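You operate a simulated robot arm through the tools that you are given. There is no shell and no other tool.

The job below is to be done with a simulated robot arm. You get a single attempt, and the scene is never put back.

Task
Wind 4 turns of thread on the carbon block beside the winder, then stand it in the grey box.
Fine: the thread lever goes on to wind and off again before the block comes out. Set down upright: carbon block.

The check looks at the end state, three seconds after you hand in, the way a careful person would. Anything else that was tipped, shoved, dropped, spilled or broken makes it a failure.

Robot
A 7-joint arm with a two-finger parallel gripper, fixed in place. Base frame: the origin is on the floor under the middle of its stand, x ahead of it, y to its left, z up; the work surface is at about z = 0.78. Units: m, degrees, N and s.
With the tool pointing down near the work surface it reaches from about 0.1 to 0.66 m from the base axis. Its first joint turns from -66.0 to 66.0 degrees. Payload 1.57 kg.
Tool frame: the origin (TCP) lies between the finger pads and is the grasp point; the fingertips stand 0.03 m ahead of it; z points along the fingers, y is the line along which they close. The gripper opens to 0.08 m. The fingers are 0.017 m wide and 0.012 m thick; the gripper's body (0.04 by 0.082 m) begins 0.08 m behind the TCP.
Orientation is that of the tool frame in the base frame, as a unit quaternion [x, y, z, w]. With the fingers straight down and closing along the base's y, the tool's x points along the base's -x, its y along +y and its z along -z.

Tools
- The arm moves only by the tool servo_tool. Its argument "motion" is a list of rows, each a list of 3 entries, a list of its own where there are three numbers: the opening, from 0 (shut) to 1 (fully open), then the shift along the tool's x, y, z in m, then the turn, a rotation vector about the tool's x, y, z in rad. In form: [[jaw, [x, y, z], [wx, wy, wz]], ...]. A call has 1 to 20 rows; each row is the pose to reach, as a shift and turn from the pose commanded when the call began, along the tool's axes at that moment. A row lasts 0.2 s, in which the tool goes at most 0.05 m and 8.6 degrees; a call with a longer step from one row to the next is refused whole, and so is a gripper value outside its range. A pose out of reach is approached as far as the arm can. The call stops where the force on the tool passes 90 N (or 10 N more than at its start, if that is more) or the arm is blocked; 0.2 s more then pass. Each finger travels about 0.072 m/s and halts on what it meets, pressing with about 35 N; the grip force reading is that of the motor and also rises with nothing between the fingers. The clock runs only during rows and for 0.2 s after the last one: add rows that repeat a pose to give the fingers time. It gives the time, the measured TCP pose, the force on the tool (base axes), the opening and the grip force at its end, in the units of the frame above (readings bear some noise), with the torque about the TCP (base axes, N m) and any sound that the robot's microphone picked up, and new pictures: "views" is both (left out), scene, wrist or none.
- Cameras (640 x 400 px; columns grow to the right, rows downward): "scene" is fixed at [0.0559, 0.4321, 1.4303]; the picture's right is [-0.79, -0.62, 0.00], its down [-0.32, 0.41, -0.85] and it looks along [0.52, -0.67, -0.53] (base axes); focal length 234 px, centre (320, 200). "wrist" rides on the gripper at [0.072, -0.007, -0.122] in the tool frame; the picture's right is [0.09, 1.00, 0.00], its down [-0.84, 0.08, -0.54] and it looks along [-0.54, 0.05, 0.84] (tool axes); focal length 238 px, centre (320, 200). There is no depth. A picture from a camera that has moved, and an enlarged one, comes with that camera's place and axes in the base frame and with its lens.
- close_up(camera, box): a new picture of the part [left, top, right, bottom] of that camera's present view, enlarged. The clock stands still meanwhile.
- finish_job(): hands the job in; it is judged then, once.

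Nothing tells you positions but the pictures and the camera data. Unless the task says otherwise, let go and move clear before handing in.

The tools are called after "Emit:" as a command line: name --argument value ..., lists and objects as JSON in quotes. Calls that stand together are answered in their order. servo_tool: Moves the arm, as the interface text tells. Its arguments: {"type":"object","properties":{"motion":{"type":"array","items":{"type":"array"}},"views":{"type":"string","enum":["both","scene","wrist","none"]}},"required":["motion"]} The other tools are called the same way: close_up (camera, box) takes an enlarged picture of a part of a camera's view; finish_job () hands the job in.

At the start:

```text
clock: 0.0
eef_pos: [0.3107, 0.0611, 1.2795]
ee_rot: [0.0, 1.0, 0.0, 0.0]
contact_force: [-0.9, -1.1, 1.0]
moment: [-0.01, -0.01, 0.01]
opening: 0.0801
grip_force: 0.1
```

scene: 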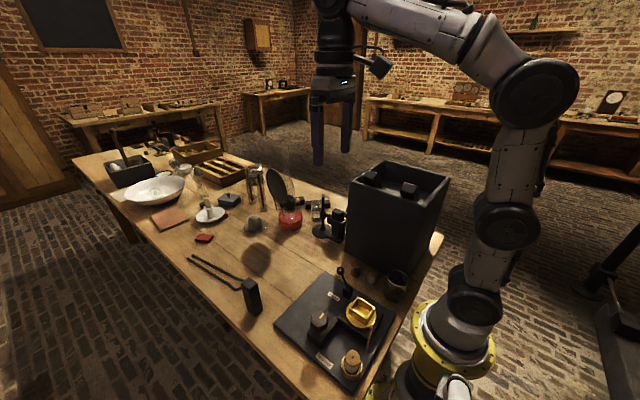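
wrist: 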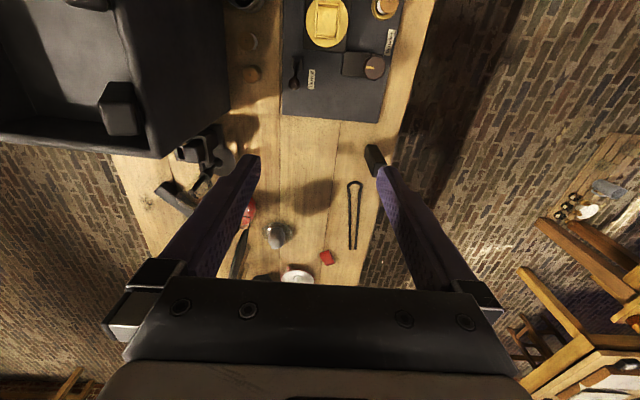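

I see a bench with a dark winder plate (yellow cup, knob, lever) near the robot, a tall dark grey box beside it, and a black block near a pair of tongs. I'll take enlarged pictures before moving.

Emit:
close_up --camera "scene" --box '[260, 250, 420, 400]'

Emit:
close_up --camera "scene" --box '[170, 150, 460, 330]'

Emit:
close_up --camera "wrist" --box '[220, 0, 440, 140]'

Emit:
close_up --camera "wrist" --box '[0, 0, 240, 160]'

```text
2.67 times, centred on (340, 325) of scene
camera zoom: at [0.0559, 0.4321, 1.4303], right [-0.79, -0.62, 0.0], down [-0.32, 0.41, -0.85], along [0.52, -0.67, -0.53], focal length 626 px, centre (267, -133)
```

zoom: 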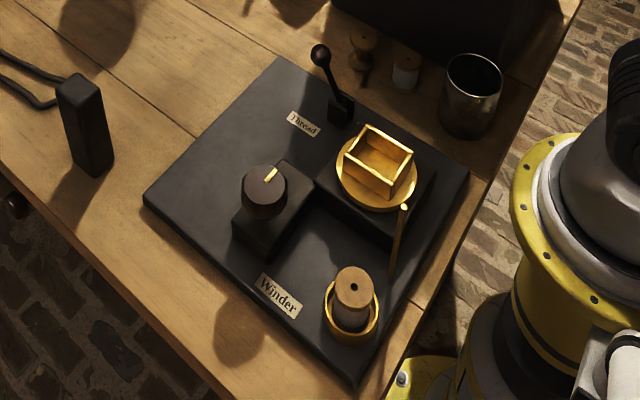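

```text
2.21 times, centred on (315, 240) of scene
camera zoom: at [0.0559, 0.4321, 1.4303], right [-0.79, -0.62, 0.0], down [-0.32, 0.41, -0.85], along [0.52, -0.67, -0.53], focal length 518 px, centre (331, 112)
```

zoom: 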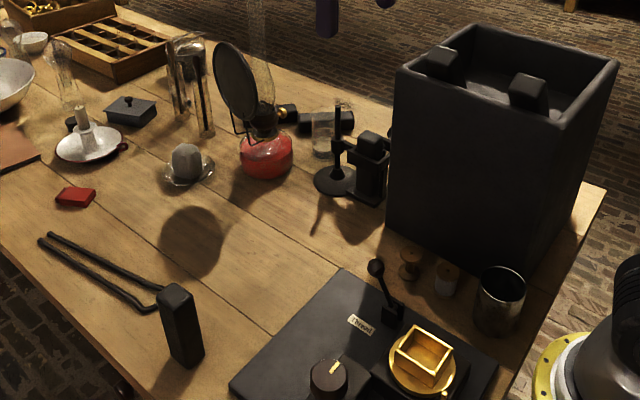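

```text
2.86 times, centred on (330, 70) of wrist
camera zoom: at [0.2401, 0.0568, 1.4023], right [-0.09, 1.0, 0.0], down [0.84, 0.08, 0.54], along [0.54, 0.05, -0.84], focal length 681 px, centre (291, 571)
```

zoom: 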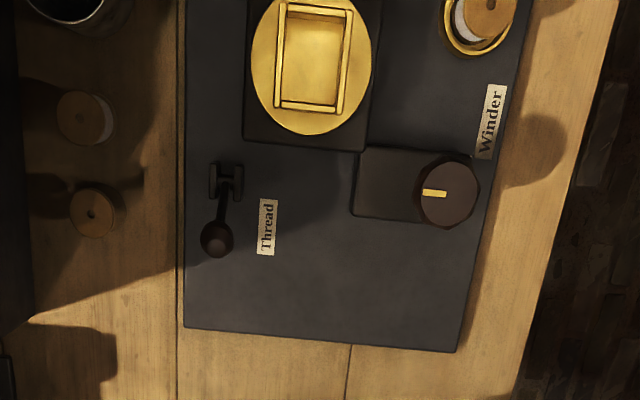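

```text
2.50 times, centred on (120, 80) of wrist
camera zoom: at [0.2401, 0.0568, 1.4023], right [-0.09, 1.0, 0.0], down [0.84, 0.08, 0.54], along [0.54, 0.05, -0.84], focal length 596 px, centre (820, 500)
```

zoom: 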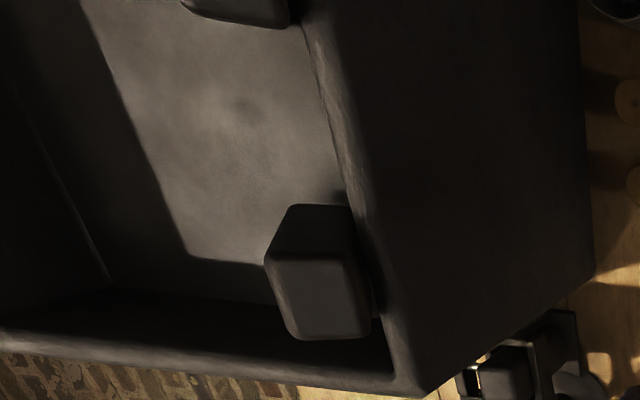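

The winder's lever, dial and brass holder are clear, and I place them near (0.30, 0.01), (0.26, 0.17) and (0.20, 0.07). The black block stands near (0.455, 0.22). I'll look closer at the box inside, the block and the winder labels.

Emit:
close_up --camera "scene" --box '[340, 150, 460, 225]'

Emit:
close_up --camera "scene" --box '[325, 260, 405, 390]'

Emit:
close_up --camera "scene" --box '[180, 240, 280, 330]'

Emit:
close_up --camera "wrist" --box '[260, 0, 420, 100]'

```text
5.33 times, centred on (400, 188) of scene
camera zoom: at [0.0559, 0.4321, 1.4303], right [-0.79, -0.62, 0.0], down [-0.32, 0.41, -0.85], along [0.52, -0.67, -0.53], focal length 1251 px, centre (-107, 267)
```

zoom: 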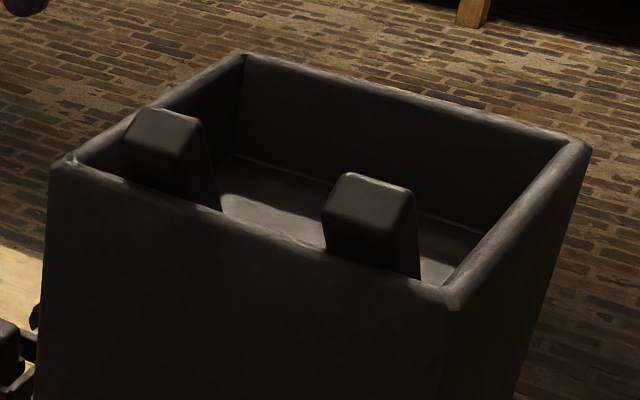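

```text
3.08 times, centred on (365, 325) of scene
camera zoom: at [0.0559, 0.4321, 1.4303], right [-0.79, -0.62, 0.0], down [-0.32, 0.41, -0.85], along [0.52, -0.67, -0.53], focal length 722 px, centre (182, -185)
```

zoom: 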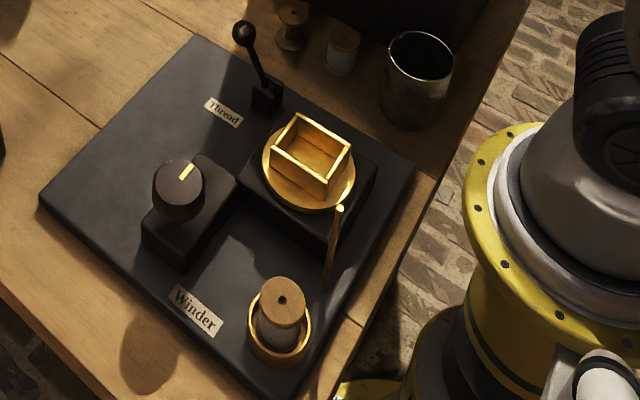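

```text
4.44 times, centred on (230, 285) of scene
camera zoom: at [0.0559, 0.4321, 1.4303], right [-0.79, -0.62, 0.0], down [-0.32, 0.41, -0.85], along [0.52, -0.67, -0.53], focal length 1042 px, centre (720, -178)
```

zoom: 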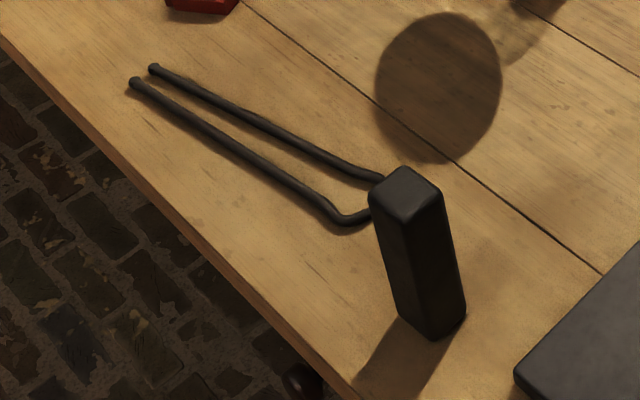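

```text
4.00 times, centred on (340, 50) of wrist
camera zoom: at [0.2401, 0.0568, 1.4023], right [-0.09, 1.0, 0.0], down [0.84, 0.08, 0.54], along [0.54, 0.05, -0.84], focal length 953 px, centre (240, 800)
```

zoom: 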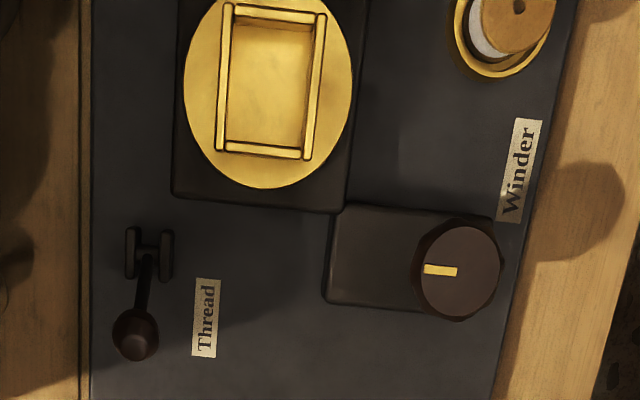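

The brass holder sits on a turntable, with a dial knob and a thread lever whose pivot runs along y. The tall dark box seems to have a raised inner floor near its rim. I'll check the other containers so I pick the right grey box.

Emit:
close_up --camera "scene" --box '[90, 110, 250, 230]'

Emit:
close_up --camera "scene" --box '[200, 150, 350, 250]'

Emit:
close_up --camera "scene" --box '[340, 150, 460, 300]'

```text
3.33 times, centred on (170, 170) of scene
camera zoom: at [0.0559, 0.4321, 1.4303], right [-0.79, -0.62, 0.0], down [-0.32, 0.41, -0.85], along [0.52, -0.67, -0.53], focal length 782 px, centre (820, 300)
```

zoom: 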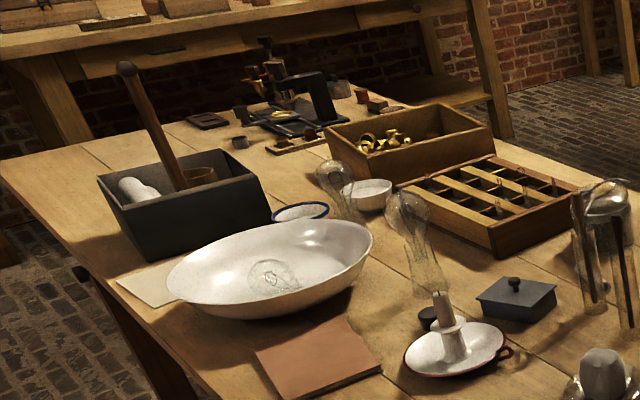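

```text
4.00 times, centred on (275, 200) of scene
camera zoom: at [0.0559, 0.4321, 1.4303], right [-0.79, -0.62, 0.0], down [-0.32, 0.41, -0.85], along [0.52, -0.67, -0.53], focal length 938 px, centre (500, 200)
```

zoom: 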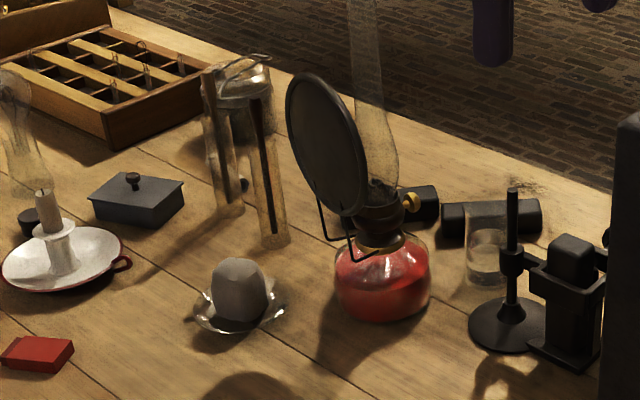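

```text
2.67 times, centred on (400, 225) of scene
camera zoom: at [0.0559, 0.4321, 1.4303], right [-0.79, -0.62, 0.0], down [-0.32, 0.41, -0.85], along [0.52, -0.67, -0.53], focal length 626 px, centre (107, 133)
```

zoom: 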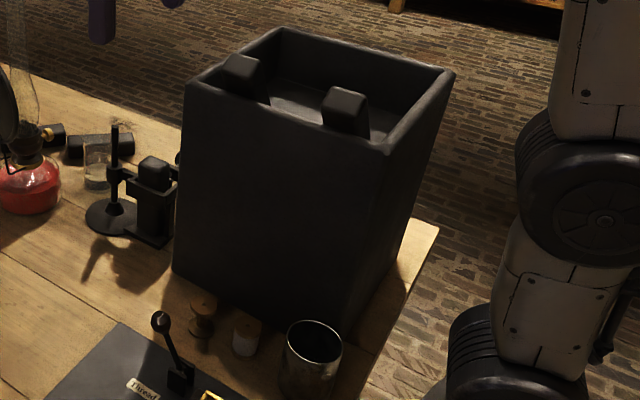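

The tall dark box is the grey box, with two small pieces already inside. The block is about 3 cm square and 12 cm tall near (0.465, 0.22), well clear of the tongs. I'll move above it at a safe height for a closer wrist view.

Emit:
servo_tool --motion '[[1, [-0.02, 0.022, 0.026], [0, 0, 0]], [1, [-0.04, 0.044, 0.052], [0, 0, 0]], [1, [-0.06, 0.066, 0.078], [0, 0, 0]], [1, [-0.08, 0.088, 0.104], [0, 0, 0]], [1, [-0.1, 0.11, 0.13], [0, 0, 0]], [1, [-0.12, 0.132, 0.156], [0, 0, 0]], [1, [-0.14, 0.155, 0.18], [0, 0, 0]], [1, [-0.14, 0.155, 0.18], [0, 0, 0]]]'

```text
clock: 1.8
eef_pos: [0.4503, 0.2157, 1.1023]
ee_rot: [0.0, 1.0, 0.0, 0.0]
contact_force: [0.4, 0.9, 0.9]
moment: [0.0, 0.02, 0.01]
opening: 0.08
grip_force: 0.2
camera wrist: at [0.38, 0.2112, 1.2237], right [-0.09, 1.0, 0.0], down [0.84, 0.08, 0.54], along [0.54, 0.05, -0.84], focal length 238 px, centre (320, 200)
```

scene: 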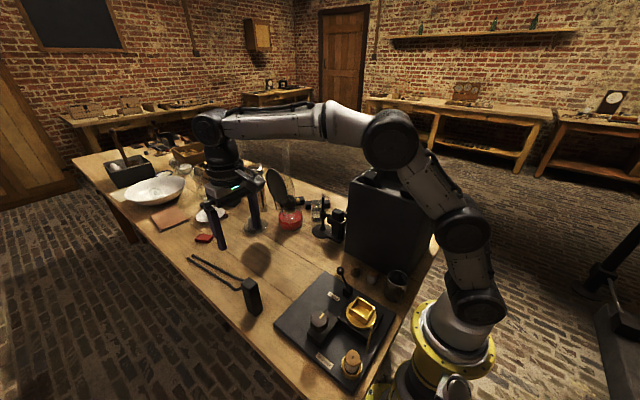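
wrist: 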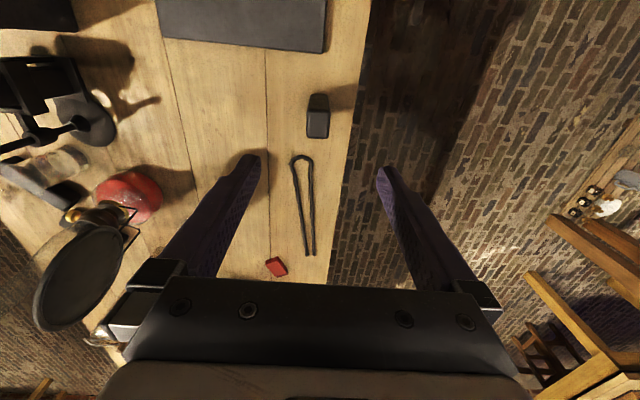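

Emit:
close_up --camera "wrist" --box '[270, 70, 370, 170]'

```text
4.00 times, centred on (320, 120) of wrist
camera zoom: at [0.38, 0.2112, 1.2237], right [-0.09, 1.0, 0.0], down [0.84, 0.08, 0.54], along [0.54, 0.05, -0.84], focal length 953 px, centre (320, 520)
```

zoom: 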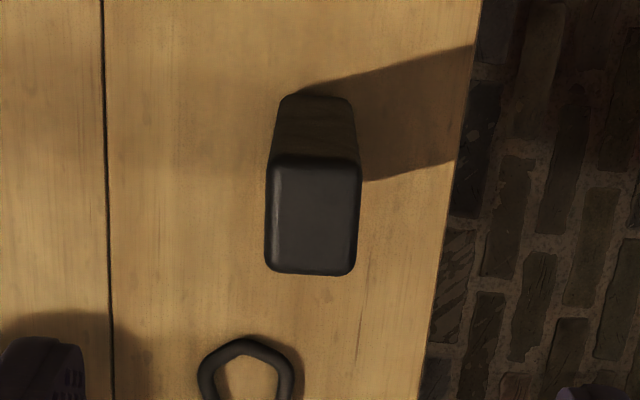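

The block measures about 0.036 (x) by 0.030 (y) by 0.12 m, centred near (0.468, 0.216) and turned about 4° counter-clockwise. I'll turn slightly, lower around it with the jaws open, and look again before closing.

Emit:
servo_tool --motion '[[1, [-0.01, 0, 0.0], [0, 0, -0.03]], [1, [-0.0175, 0, 0.03], [0, 0, -0.06]], [1, [-0.0175, 0, 0.065], [0, 0, -0.06]], [1, [-0.0175, 0, 0.1], [0, 0, -0.06]], [1, [-0.0175, 0, 0.135], [0, 0, -0.06]], [1, [-0.0175, 0, 0.17], [0, 0, -0.06]], [1, [-0.0175, 0, 0.205], [0, 0, -0.06]], [1, [-0.0175, 0, 0.225], [0, 0, -0.06]], [1, [-0.0175, 0, 0.236], [0, 0, -0.06]], [1, [-0.0175, 0, 0.236], [0, 0, -0.06]]]'

```text
clock: 4.0
eef_pos: [0.4688, 0.217, 0.864]
ee_rot: [-0.03, 1.0, 0.0, 0.001]
contact_force: [-0.3, 0.8, -0.5]
moment: [-0.01, 0.0, 0.0]
opening: 0.08
grip_force: 0.0
camera wrist: at [0.398, 0.2079, 0.9859], right [-0.15, 0.99, 0.0], down [0.83, 0.13, 0.54], along [0.54, 0.08, -0.84], focal length 238 px, centre (320, 200)
```

scene: 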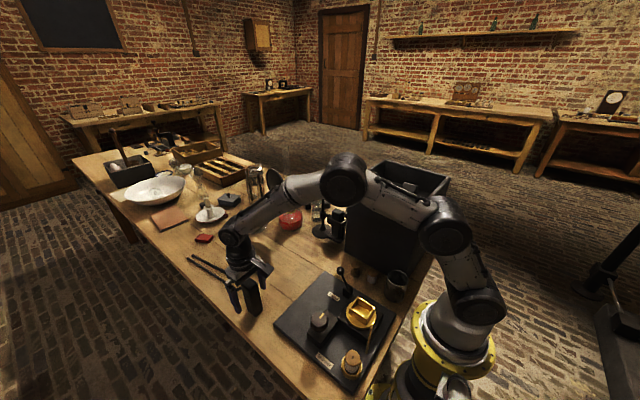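
wrist: 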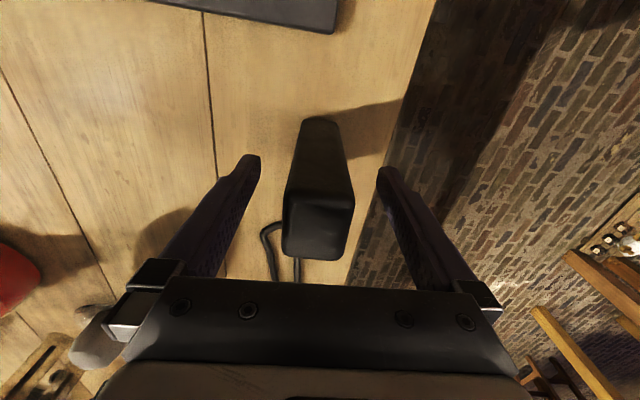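

The block sits centred between the open fingers. I'll close on it.

Emit:
servo_tool --motion '[[0, [0, 0, 0], [0, 0, 0]], [0, [0, 0, 0], [0, 0, 0]], [0, [0, 0, 0], [0, 0, 0]], [0, [0, 0, 0], [0, 0, 0]], [0, [0, 0, 0], [0, 0, 0]]]' --views "wrist"

```text
clock: 5.2
eef_pos: [0.4677, 0.2172, 0.8657]
ee_rot: [-0.03, 1.0, -0.001, 0.0]
contact_force: [0.5, -1.3, 1.1]
moment: [-0.09, -0.1, -0.03]
opening: 0.0316
grip_force: 34.8
camera wrist: at [0.3981, 0.2078, 0.9863], right [-0.15, 0.99, 0.0], down [0.83, 0.13, 0.54], along [0.54, 0.08, -0.84], focal length 238 px, centre (320, 200)
```

wrist: 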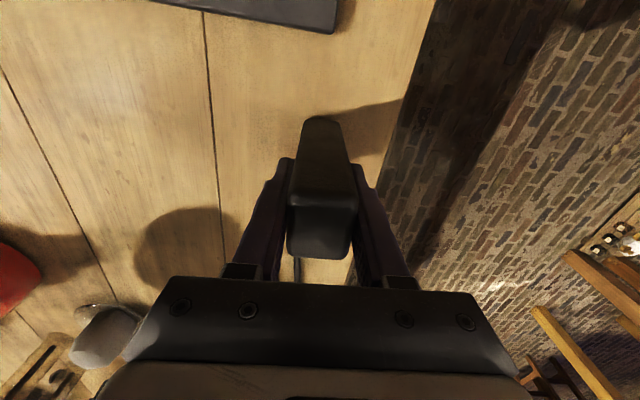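

The block is held at 3.2 cm opening. I'll lift it straight up and undo the small turn.

Emit:
servo_tool --motion '[[0, [0, 0, -0.01], [0, 0, 0]], [0, [0, 0, -0.03], [0, 0, 0]], [0, [0, 0, -0.06], [0, 0, 0]], [0, [0, 0, -0.1], [0, 0, 0.02]], [0, [0, 0, -0.14], [0, 0, 0.04]], [0, [0, 0, -0.17], [0, 0, 0.06]], [0, [0, 0, -0.185], [0, 0, 0.06]], [0, [0, 0, -0.185], [0, 0, 0.06]]]'

```text
clock: 7.0
eef_pos: [0.4698, 0.2184, 1.0505]
ee_rot: [0.0, 1.0, 0.0, 0.0]
contact_force: [-0.1, 0.5, -2.1]
moment: [-0.02, -0.02, 0.02]
opening: 0.032
grip_force: 34.8
camera wrist: at [0.3983, 0.2117, 1.1717], right [-0.09, 1.0, 0.0], down [0.84, 0.08, 0.54], along [0.54, 0.05, -0.84], focal length 238 px, centre (320, 200)
```

scene: 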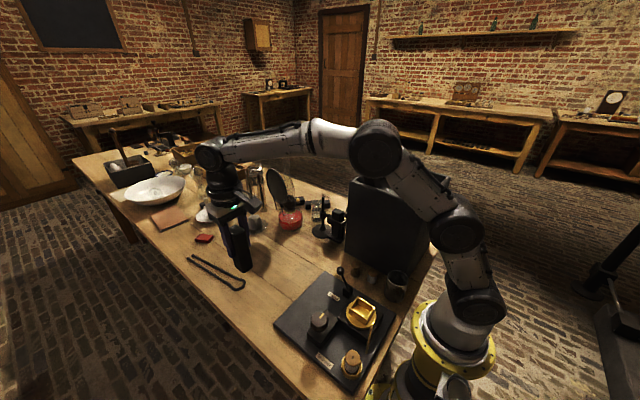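
wrist: 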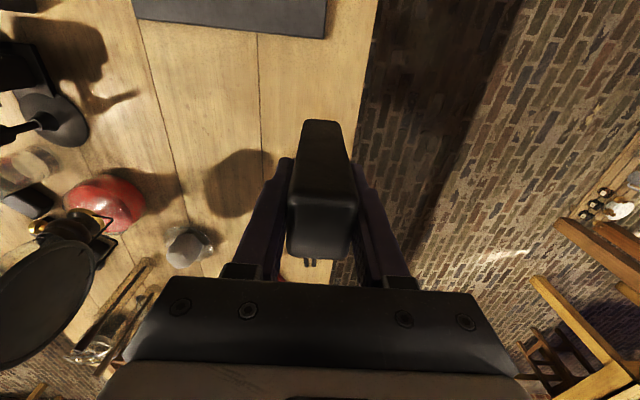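

The block is in hand and upright. I'll carry it at this height to just beyond the brass holder and look at it from there.

Emit:
servo_tool --motion '[[0, [0.02, -0.013, 0], [0, 0, 0]], [0, [0.05, -0.033, 0], [0, 0, 0]], [0, [0.085, -0.056, 0], [0, 0, 0]], [0, [0.12, -0.079, 0], [0, 0, 0]], [0, [0.155, -0.102, 0], [0, 0, 0]], [0, [0.19, -0.125, 0], [0, 0, 0]], [0, [0.215, -0.142, 0], [0, 0, 0]], [0, [0.229, -0.151, 0], [0, 0, 0]], [0, [0.229, -0.151, 0], [0, 0, 0]]]'

```text
clock: 9.0
eef_pos: [0.2385, 0.0654, 1.0492]
ee_rot: [0.0, 1.0, 0.0, 0.0]
contact_force: [0.1, -0.4, -2.2]
moment: [-0.03, -0.01, 0.02]
opening: 0.0316
grip_force: 34.9
camera wrist: at [0.1677, 0.06, 1.1702], right [-0.09, 1.0, 0.0], down [0.84, 0.08, 0.54], along [0.54, 0.05, -0.84], focal length 238 px, centre (320, 200)
```

scene: 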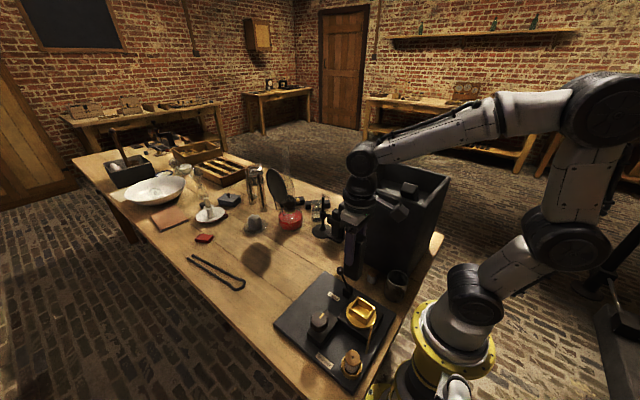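
wrist: 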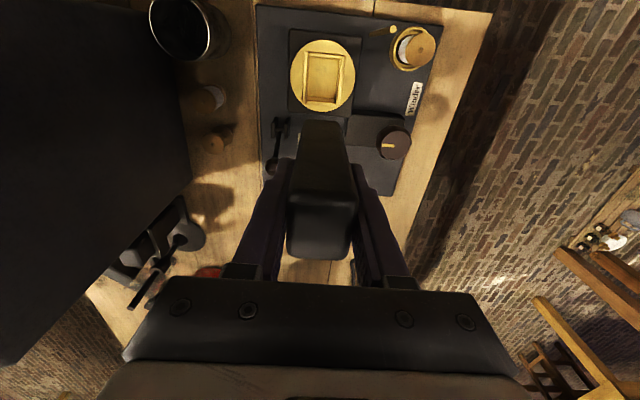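

Emit:
close_up --camera "wrist" --box '[250, 0, 450, 125]'

Emit:
close_up --camera "wrist" --box '[280, 30, 380, 120]'

Emit:
close_up --camera "scene" --box '[300, 220, 420, 395]'

```text
3.20 times, centred on (350, 62) of wrist
camera zoom: at [0.1677, 0.06, 1.1702], right [-0.09, 1.0, 0.0], down [0.84, 0.08, 0.54], along [0.54, 0.05, -0.84], focal length 763 px, centre (224, 640)
```

zoom: 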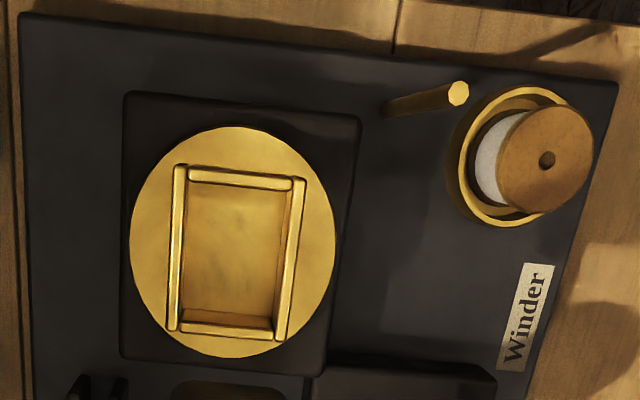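

```text
4.44 times, centred on (330, 75) of wrist
camera zoom: at [0.1677, 0.06, 1.1702], right [-0.09, 1.0, 0.0], down [0.84, 0.08, 0.54], along [0.54, 0.05, -0.84], focal length 1059 px, centre (276, 756)
```

zoom: 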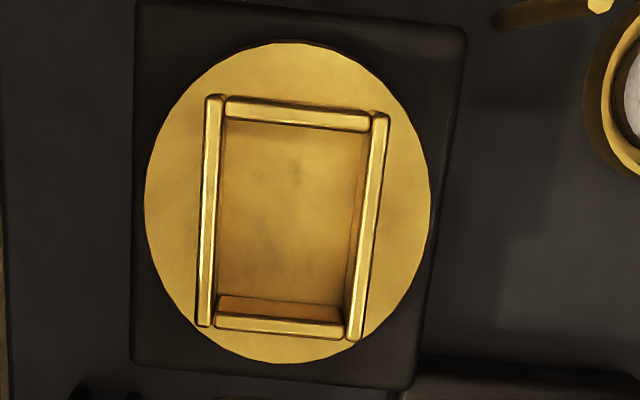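

```text
2.29 times, centred on (360, 308) of scene
camera zoom: at [0.0559, 0.4321, 1.4303], right [-0.79, -0.62, 0.0], down [-0.32, 0.41, -0.85], along [0.52, -0.67, -0.53], focal length 536 px, centre (229, -46)
```

zoom: 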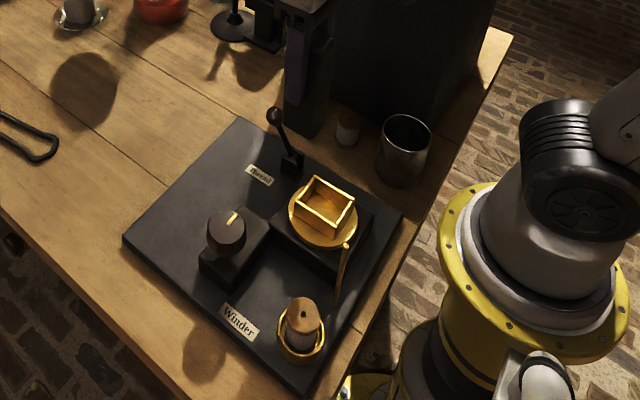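

The holder's inside is about 0.047 by 0.037 m, centred near (0.200, 0.066), with its rim near z 0.856 and floor near z 0.837. I'll measure how the block sits in the fingers before lowering it in.

Emit:
close_up --camera "wrist" --box '[260, 100, 380, 280]'

Emit:
close_up --camera "scene" --box '[320, 180, 400, 290]'

```text
2.22 times, centred on (320, 190) of wrist
camera zoom: at [0.1677, 0.06, 1.1702], right [-0.09, 1.0, 0.0], down [0.84, 0.08, 0.54], along [0.54, 0.05, -0.84], focal length 530 px, centre (320, 222)
```

zoom: 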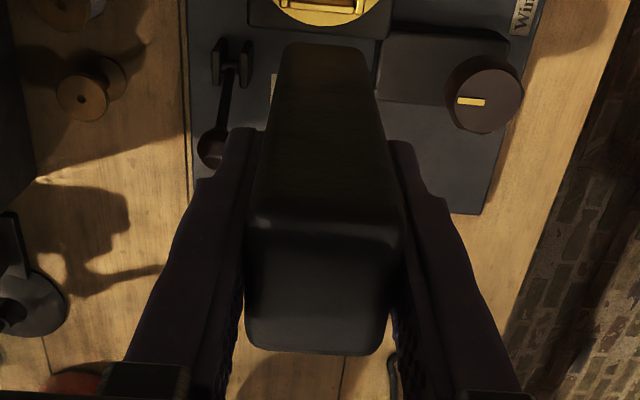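

```text
3.64 times, centred on (360, 235) of scene
camera zoom: at [0.0559, 0.4321, 1.4303], right [-0.79, -0.62, 0.0], down [-0.32, 0.41, -0.85], along [0.52, -0.67, -0.53], focal length 853 px, centre (174, 73)
```

zoom: 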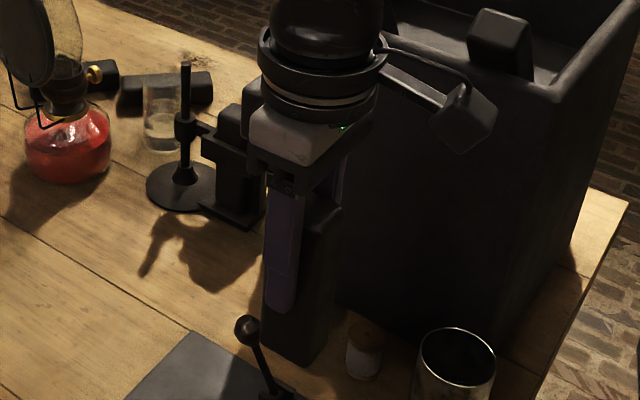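

The block hangs centred on the fingers, so shifting 0.039 m toward the base lines it up with the holder. I'll go there and lower until it's just above the rim, then check.

Emit:
servo_tool --motion '[[0, [0.02, 0, 0], [0, 0, 0]], [0, [0.039, 0, 0], [0, 0, 0]], [0, [0.039, 0, 0.03], [0, 0, 0]], [0, [0.039, 0, 0.06], [0, 0, 0]], [0, [0.039, 0, 0.085], [0, 0, 0]], [0, [0.039, 0, 0.093], [0, 0, 0]], [0, [0.039, 0, 0.093], [0, 0, 0]]]'

Emit:
close_up --camera "scene" --box '[310, 230, 410, 340]'

Emit:
close_up --camera "wrist" --box '[260, 60, 380, 180]'

```text
clock: 10.6
eef_pos: [0.1985, 0.0659, 0.9566]
ee_rot: [0.0, 1.0, 0.0, 0.001]
contact_force: [-0.3, 1.2, -1.1]
moment: [0.04, 0.0, -0.01]
opening: 0.0315
grip_force: 35.2
camera wrist: at [0.1292, 0.0604, 1.0783], right [-0.09, 1.0, 0.0], down [0.84, 0.08, 0.54], along [0.54, 0.05, -0.84], focal length 238 px, centre (320, 200)
```

scene: 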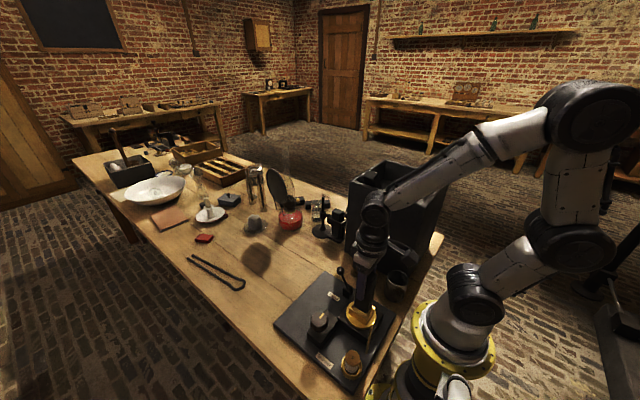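
wrist: 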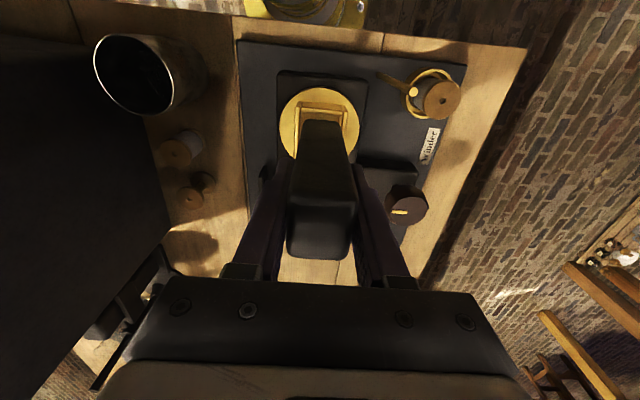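

```text
3.64 times, centred on (360, 285) of scene
camera zoom: at [0.0559, 0.4321, 1.4303], right [-0.79, -0.62, 0.0], down [-0.32, 0.41, -0.85], along [0.52, -0.67, -0.53], focal length 853 px, centre (174, -109)
```

zoom: 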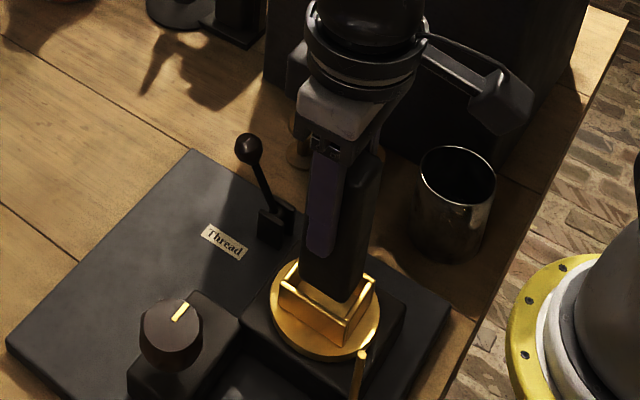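

```text
3.33 times, centred on (320, 120) of wrist
camera zoom: at [0.1292, 0.0604, 1.0783], right [-0.09, 1.0, 0.0], down [0.84, 0.08, 0.54], along [0.54, 0.05, -0.84], focal length 794 px, centre (320, 467)
```

zoom: 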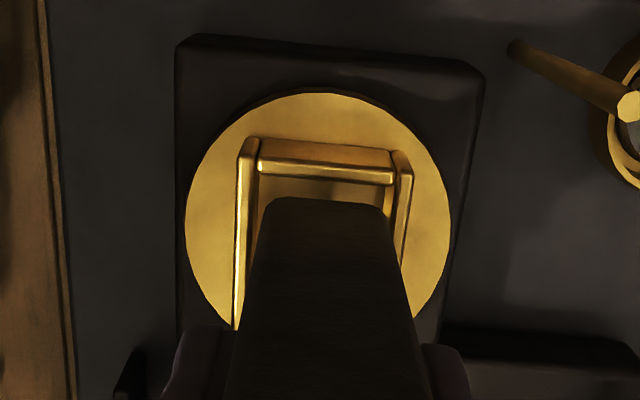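

The block's bottom is centred sideways and slightly near the back wall of the holder. I'll shift it 2 mm forward and lower it in small steps, watching the force.

Emit:
servo_tool --motion '[[0, [-0.002, 0, 0], [0, 0, 0]], [0, [-0.002, 0, 0.008], [0, 0, 0]], [0, [-0.002, 0, 0.016], [0, 0, 0]], [0, [-0.002, 0, 0.021], [0, 0, 0]], [0, [-0.002, 0, 0.021], [0, 0, 0]]]'

Emit:
close_up --camera "scene" --box '[330, 270, 400, 340]'

Emit:
close_up --camera "wrist" --box '[260, 60, 380, 180]'

```text
clock: 11.8
eef_pos: [0.2053, 0.0663, 0.9373]
ee_rot: [0.0, 1.0, 0.001, 0.003]
contact_force: [0.5, 4.6, 26.7]
moment: [0.14, -0.62, -0.02]
opening: 0.0316
grip_force: 35.0
camera wrist: at [0.1327, 0.0607, 1.0574], right [-0.09, 1.0, 0.0], down [0.83, 0.08, 0.55], along [0.55, 0.05, -0.84], focal length 238 px, centre (320, 200)
```

scene: 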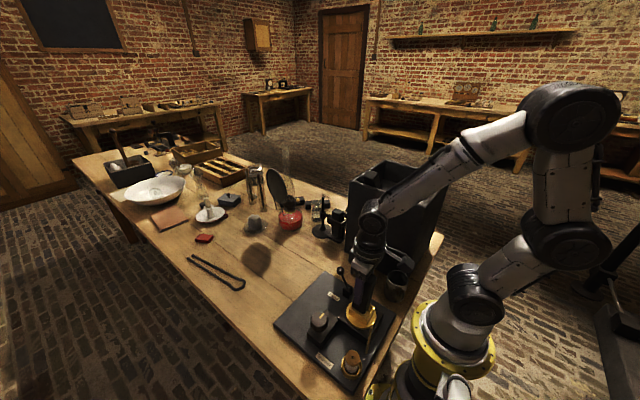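
wrist: 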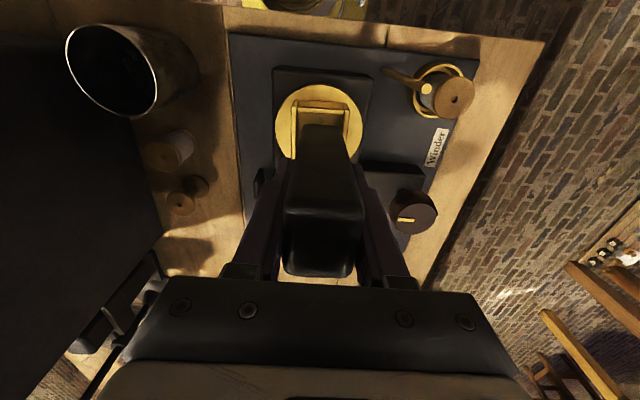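

```text
5.71 times, centred on (365, 305) of scene
camera zoom: at [0.0558, 0.4321, 1.4303], right [-0.79, -0.62, 0.0], down [-0.32, 0.41, -0.85], along [0.52, -0.67, -0.53], focal length 1340 px, centre (63, -400)
```

zoom: 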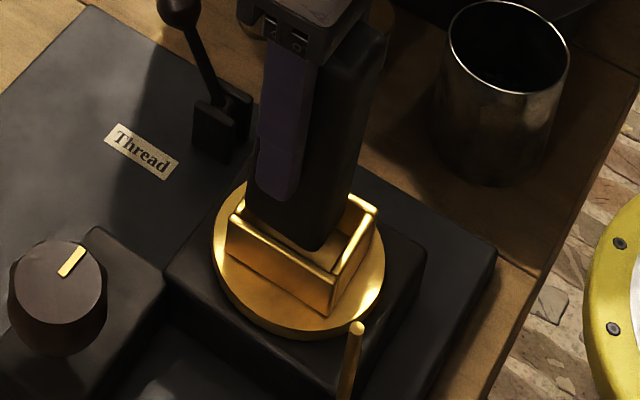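

```text
3.33 times, centred on (320, 120) of wrist
camera zoom: at [0.1327, 0.0607, 1.0574], right [-0.09, 1.0, 0.0], down [0.83, 0.08, 0.55], along [0.55, 0.05, -0.84], focal length 794 px, centre (320, 467)
```

zoom: 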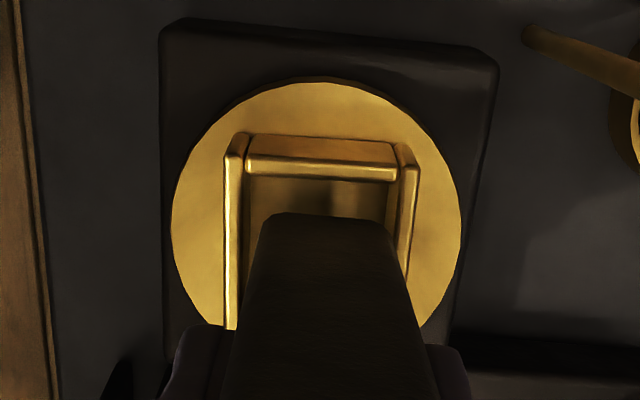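

The block caught the front rim of the holder, at 27 N. I'll lift off at once, shift back a little, and re-check the alignment.

Emit:
servo_tool --motion '[[0, [0, 0, -0.008], [0, 0, 0]], [0, [0, 0, -0.014], [0, 0, 0]], [0, [0.003, 0, -0.014], [0, 0, 0]], [0, [0.003, 0, -0.014], [0, 0, 0]]]'

Emit:
close_up --camera "scene" --box '[330, 270, 400, 340]'

Emit:
close_up --camera "wrist" --box '[260, 60, 380, 180]'

```text
clock: 12.8
eef_pos: [0.1995, 0.0656, 0.9488]
ee_rot: [0.0, 1.0, 0.0, -0.001]
contact_force: [0.4, -0.1, -2.7]
moment: [-0.01, -0.01, 0.0]
opening: 0.0318
grip_force: 34.8
camera wrist: at [0.1286, 0.0608, 1.0706], right [-0.09, 1.0, 0.0], down [0.84, 0.08, 0.54], along [0.54, 0.05, -0.84], focal length 238 px, centre (320, 200)
```

scene: 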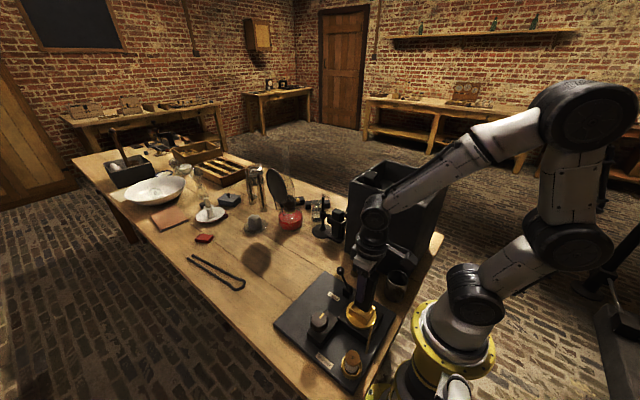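
wrist: 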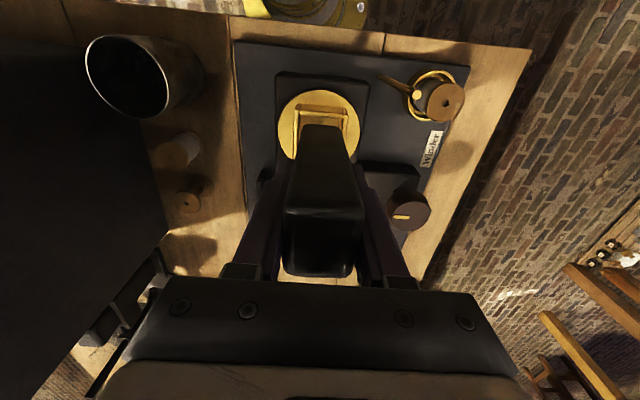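

```text
5.71 times, centred on (365, 305) of scene
camera zoom: at [0.0559, 0.4321, 1.4303], right [-0.79, -0.62, 0.0], down [-0.32, 0.41, -0.85], along [0.52, -0.67, -0.53], focal length 1340 px, centre (63, -400)
```

zoom: 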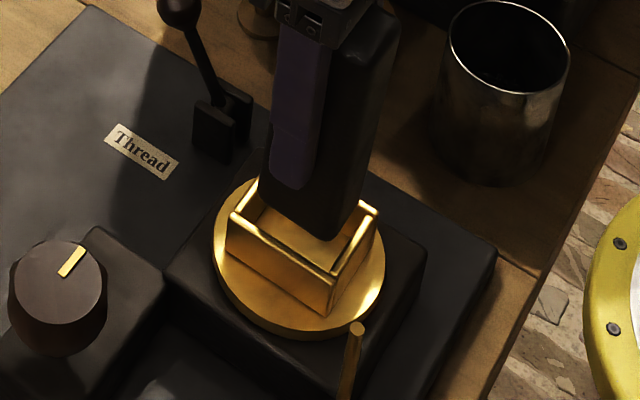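

```text
3.33 times, centred on (320, 120) of wrist
camera zoom: at [0.1286, 0.0608, 1.0706], right [-0.09, 1.0, 0.0], down [0.84, 0.08, 0.54], along [0.54, 0.05, -0.84], focal length 794 px, centre (320, 467)
```

zoom: 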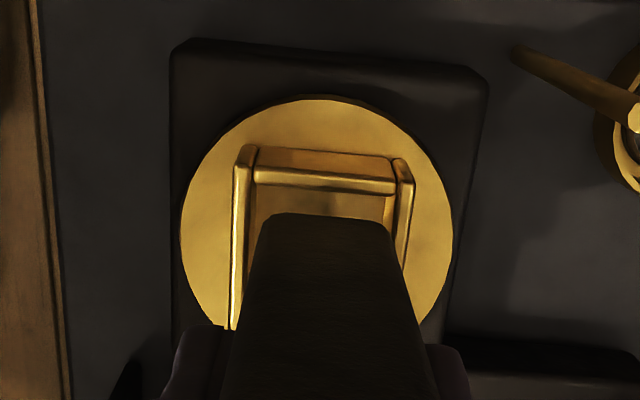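

The block may have slid or tilted a little in the fingers, since its top looks shifted. I'll zoom in to measure it.

Emit:
close_up --camera "wrist" --box '[260, 100, 380, 280]'

Emit:
close_up --camera "scene" --box '[335, 225, 405, 335]'

```text
2.22 times, centred on (320, 190) of wrist
camera zoom: at [0.1286, 0.0608, 1.0706], right [-0.09, 1.0, 0.0], down [0.84, 0.08, 0.54], along [0.54, 0.05, -0.84], focal length 530 px, centre (320, 222)
```

zoom: 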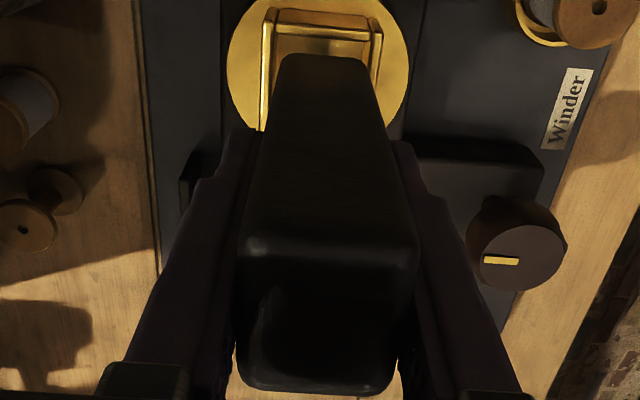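

```text
3.64 times, centred on (370, 280) of scene
camera zoom: at [0.0559, 0.4321, 1.4303], right [-0.79, -0.62, 0.0], down [-0.32, 0.41, -0.85], along [0.52, -0.67, -0.53], focal length 853 px, centre (138, -91)
```

zoom: 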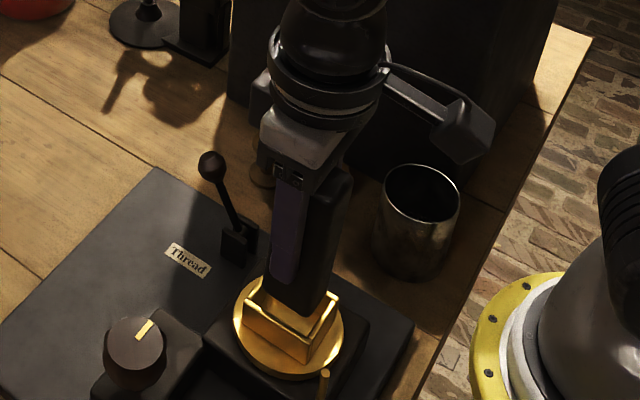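

The block slid up about 1 cm in the fingers but is still upright, and at this position it looks centred on the holder both ways. I'll lower it again a little way and check the force.

Emit:
servo_tool --motion '[[0, [0, 0, 0.005], [0, 0, 0]], [0, [0, 0, 0.01], [0, 0, 0]], [0, [0, 0, 0.014], [0, 0, 0]], [0, [0, 0, 0.014], [0, 0, 0]]]'

Emit:
close_up --camera "wrist" --box '[260, 60, 380, 180]'

Emit:
close_up --camera "scene" --box '[330, 270, 400, 340]'

```text
clock: 13.8
eef_pos: [0.1998, 0.0672, 0.9354]
ee_rot: [0.0, 1.0, -0.001, 0.0]
contact_force: [0.0, 0.2, -3.1]
moment: [0.02, -0.04, 0.03]
opening: 0.0319
grip_force: 34.5
camera wrist: at [0.128, 0.0617, 1.0569], right [-0.09, 1.0, 0.0], down [0.84, 0.08, 0.54], along [0.54, 0.05, -0.84], focal length 238 px, centre (320, 200)
```

scene: 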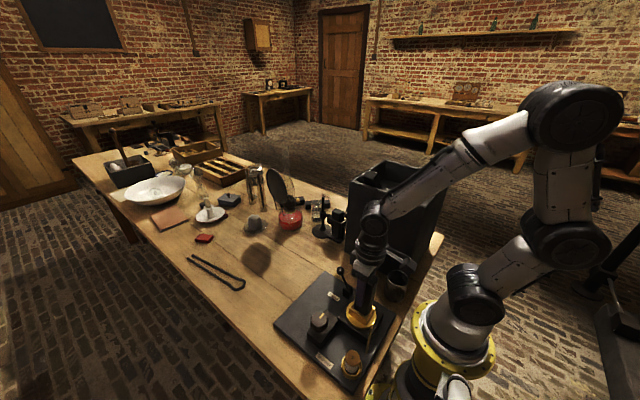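
wrist: 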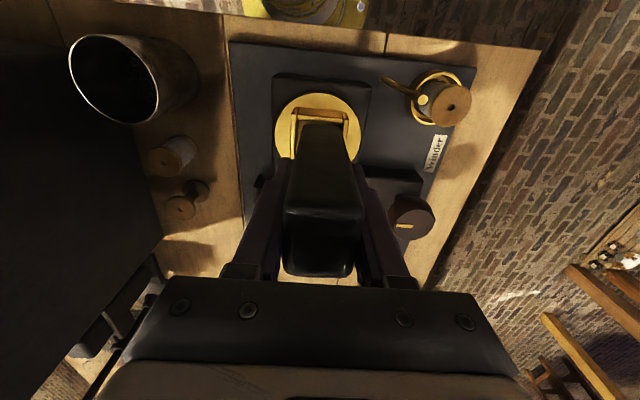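

```text
3.33 times, centred on (320, 120) of wrist
camera zoom: at [0.128, 0.0617, 1.0569], right [-0.09, 1.0, 0.0], down [0.84, 0.08, 0.54], along [0.54, 0.05, -0.84], focal length 794 px, centre (320, 467)
```

zoom: 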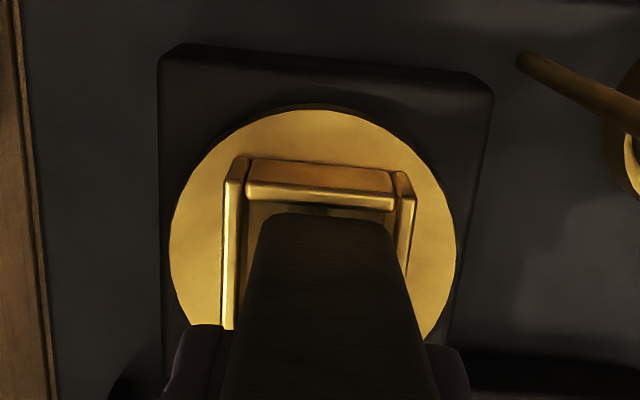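

```text
5.71 times, centred on (365, 305) of scene
camera zoom: at [0.0559, 0.4321, 1.4303], right [-0.79, -0.62, 0.0], down [-0.32, 0.41, -0.85], along [0.52, -0.67, -0.53], focal length 1340 px, centre (63, -400)
```

zoom: 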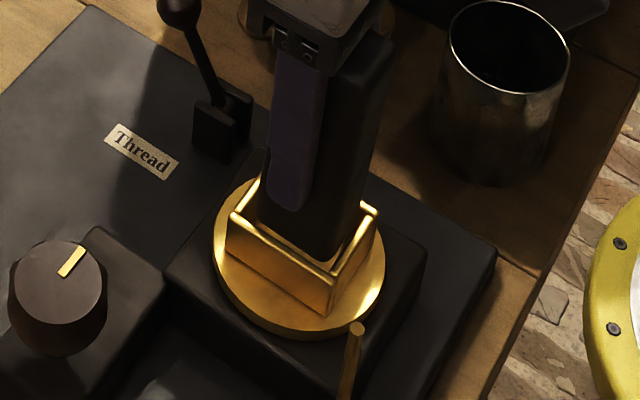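

No contact and the block looks to be entering the holder. I'll lower another centimetre.

Emit:
servo_tool --motion '[[0, [0, 0, 0.004], [0, 0, 0]], [0, [0, 0, 0.008], [0, 0, 0]], [0, [0, 0, 0.011], [0, 0, 0]], [0, [0, 0, 0.011], [0, 0, 0]]]'

Emit:
close_up --camera "wrist" --box '[260, 60, 380, 180]'

Emit:
close_up --camera "scene" --box '[330, 270, 400, 340]'

```text
clock: 14.8
eef_pos: [0.1983, 0.0663, 0.9256]
ee_rot: [0.0, 1.0, 0.0, -0.001]
contact_force: [-0.4, -0.3, -2.1]
moment: [-0.03, 0.01, 0.0]
opening: 0.0319
grip_force: 35.0
camera wrist: at [0.1282, 0.0613, 1.0465], right [-0.09, 1.0, 0.0], down [0.84, 0.08, 0.54], along [0.54, 0.05, -0.84], focal length 238 px, centre (320, 200)
```

scene: 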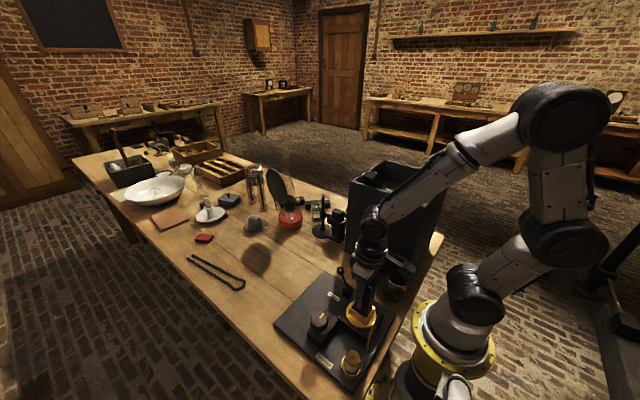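
wrist: 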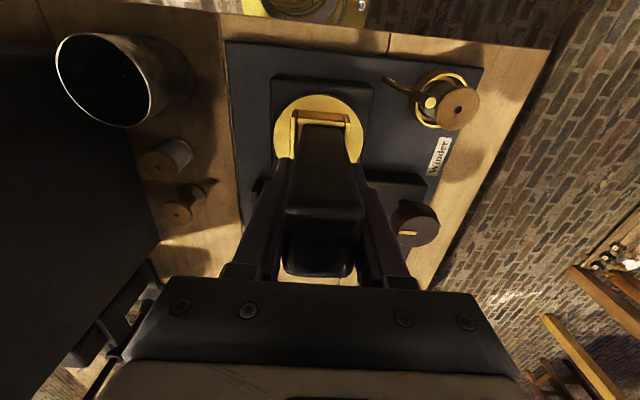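

```text
3.33 times, centred on (320, 120) of wrist
camera zoom: at [0.1282, 0.0613, 1.0465], right [-0.09, 1.0, 0.0], down [0.84, 0.08, 0.54], along [0.54, 0.05, -0.84], focal length 794 px, centre (320, 467)
```

zoom: 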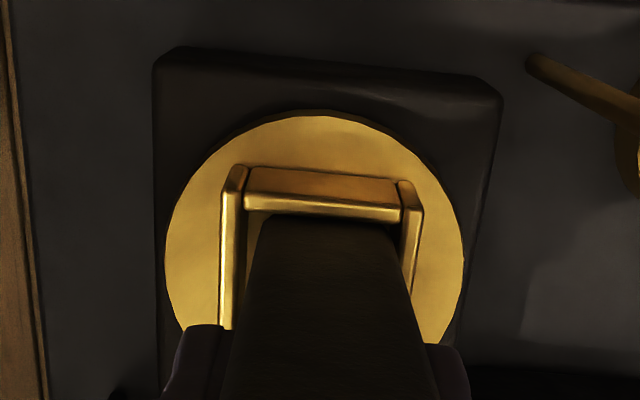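

```text
5.71 times, centred on (365, 305) of scene
camera zoom: at [0.0559, 0.4321, 1.4303], right [-0.79, -0.62, 0.0], down [-0.32, 0.41, -0.85], along [0.52, -0.67, -0.53], focal length 1340 px, centre (63, -400)
```

zoom: 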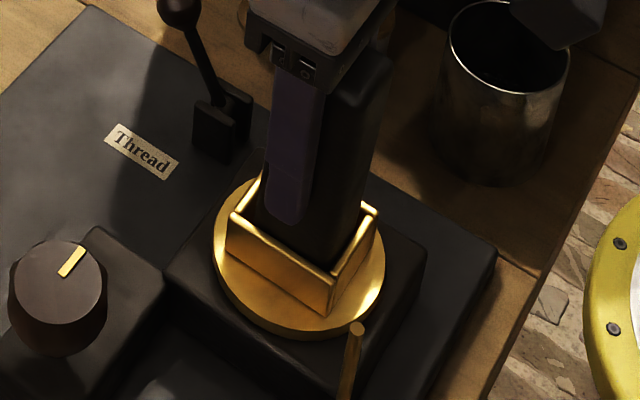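

The block is inside the holder with no contact. I'll keep lowering in small steps until it touches the floor.

Emit:
servo_tool --motion '[[0, [0, 0, 0.003], [0, 0, 0]], [0, [0, 0, 0.006], [0, 0, 0]], [0, [0, 0, 0.009], [0, 0, 0]], [0, [0, 0, 0.009], [0, 0, 0]]]' --views "none"

```text
clock: 15.8
eef_pos: [0.1994, 0.067, 0.916]
ee_rot: [0.0, 1.0, 0.0, 0.0]
contact_force: [-0.7, -0.2, -2.8]
moment: [-0.03, -0.05, -0.01]
opening: 0.0316
grip_force: 34.4
```

No contact yet, so the block still hangs free. I'll lower a bit further.

Emit:
servo_tool --motion '[[0, [0, 0, 0.002], [0, 0, 0]], [0, [0, 0, 0.004], [0, 0, 0]], [0, [0, 0, 0.004], [0, 0, 0]]]' --views "none"

```text
clock: 16.6
eef_pos: [0.2003, 0.0648, 0.912]
ee_rot: [0.0, 1.0, 0.0, 0.0]
contact_force: [0.5, -0.2, -2.4]
moment: [0.01, -0.02, 0.02]
opening: 0.032
grip_force: 35.1
```

Emit:
servo_tool --motion '[[0, [0, 0, 0.0015], [0, 0, 0]], [0, [0, 0, 0.003], [0, 0, 0]], [0, [0, 0, 0.003], [0, 0, 0]]]' --views "none"

Emit:
close_up --camera "scene" --box '[330, 270, 400, 340]'

Emit:
close_up --camera "wrist" --box '[260, 60, 380, 180]'

```text
clock: 17.4
eef_pos: [0.2004, 0.0682, 0.9104]
ee_rot: [0.0, 1.0, 0.002, 0.003]
contact_force: [1.5, -1.4, 29.2]
moment: [-0.24, 0.58, 0.02]
opening: 0.0319
grip_force: 35.4
```

```text
5.71 times, centred on (365, 305) of scene
camera zoom: at [0.0558, 0.432, 1.4304], right [-0.79, -0.62, 0.0], down [-0.32, 0.41, -0.85], along [0.52, -0.67, -0.53], focal length 1340 px, centre (63, -400)
```

zoom: 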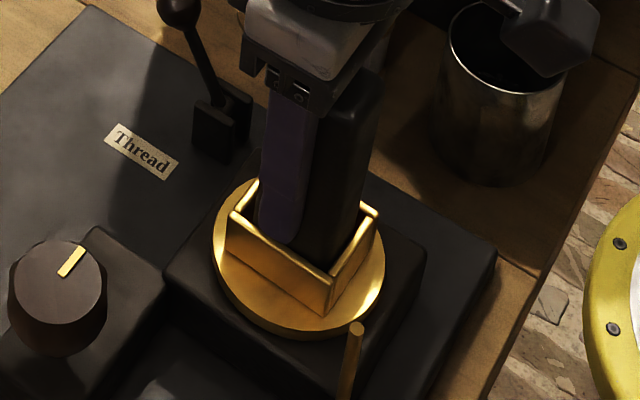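

```text
3.33 times, centred on (320, 120) of wrist
camera zoom: at [0.1289, 0.0612, 1.0315], right [-0.09, 1.0, 0.0], down [0.83, 0.08, 0.55], along [0.54, 0.05, -0.84], focal length 794 px, centre (320, 467)
```

zoom: 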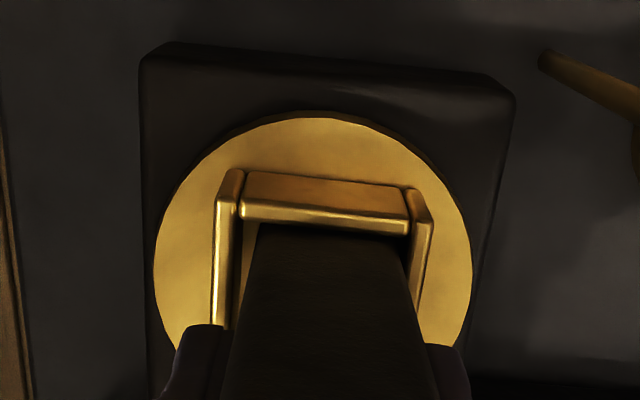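

The block has reached the holder floor, touching first at its back edge. I'll ease off slightly and open the fingers so it settles flat.

Emit:
servo_tool --motion '[[0, [0, 0, -0.0012], [0, 0, 0]], [0, [0, 0, -0.0012], [0, 0, 0]]]' --views "none"

```text
clock: 18.0
eef_pos: [0.2012, 0.0664, 0.9107]
ee_rot: [0.0, 1.0, -0.001, 0.0]
contact_force: [10.5, -1.4, 2.9]
moment: [-0.1, -0.39, 0.04]
opening: 0.0321
grip_force: 34.8
```

There is a sideways push of 10 N from the back wall. I'll ease forward 1.5 mm before opening.

Emit:
servo_tool --motion '[[0, [-0.0015, 0, 0], [0, 0, 0]], [0, [-0.0015, 0, 0], [0, 0, 0]]]' --views "none"

```text
clock: 18.6
eef_pos: [0.2006, 0.067, 0.9097]
ee_rot: [0.0, 1.0, 0.0, -0.001]
contact_force: [0.3, 1.0, 17.7]
moment: [0.08, 0.46, 0.0]
opening: 0.0319
grip_force: 35.1
```

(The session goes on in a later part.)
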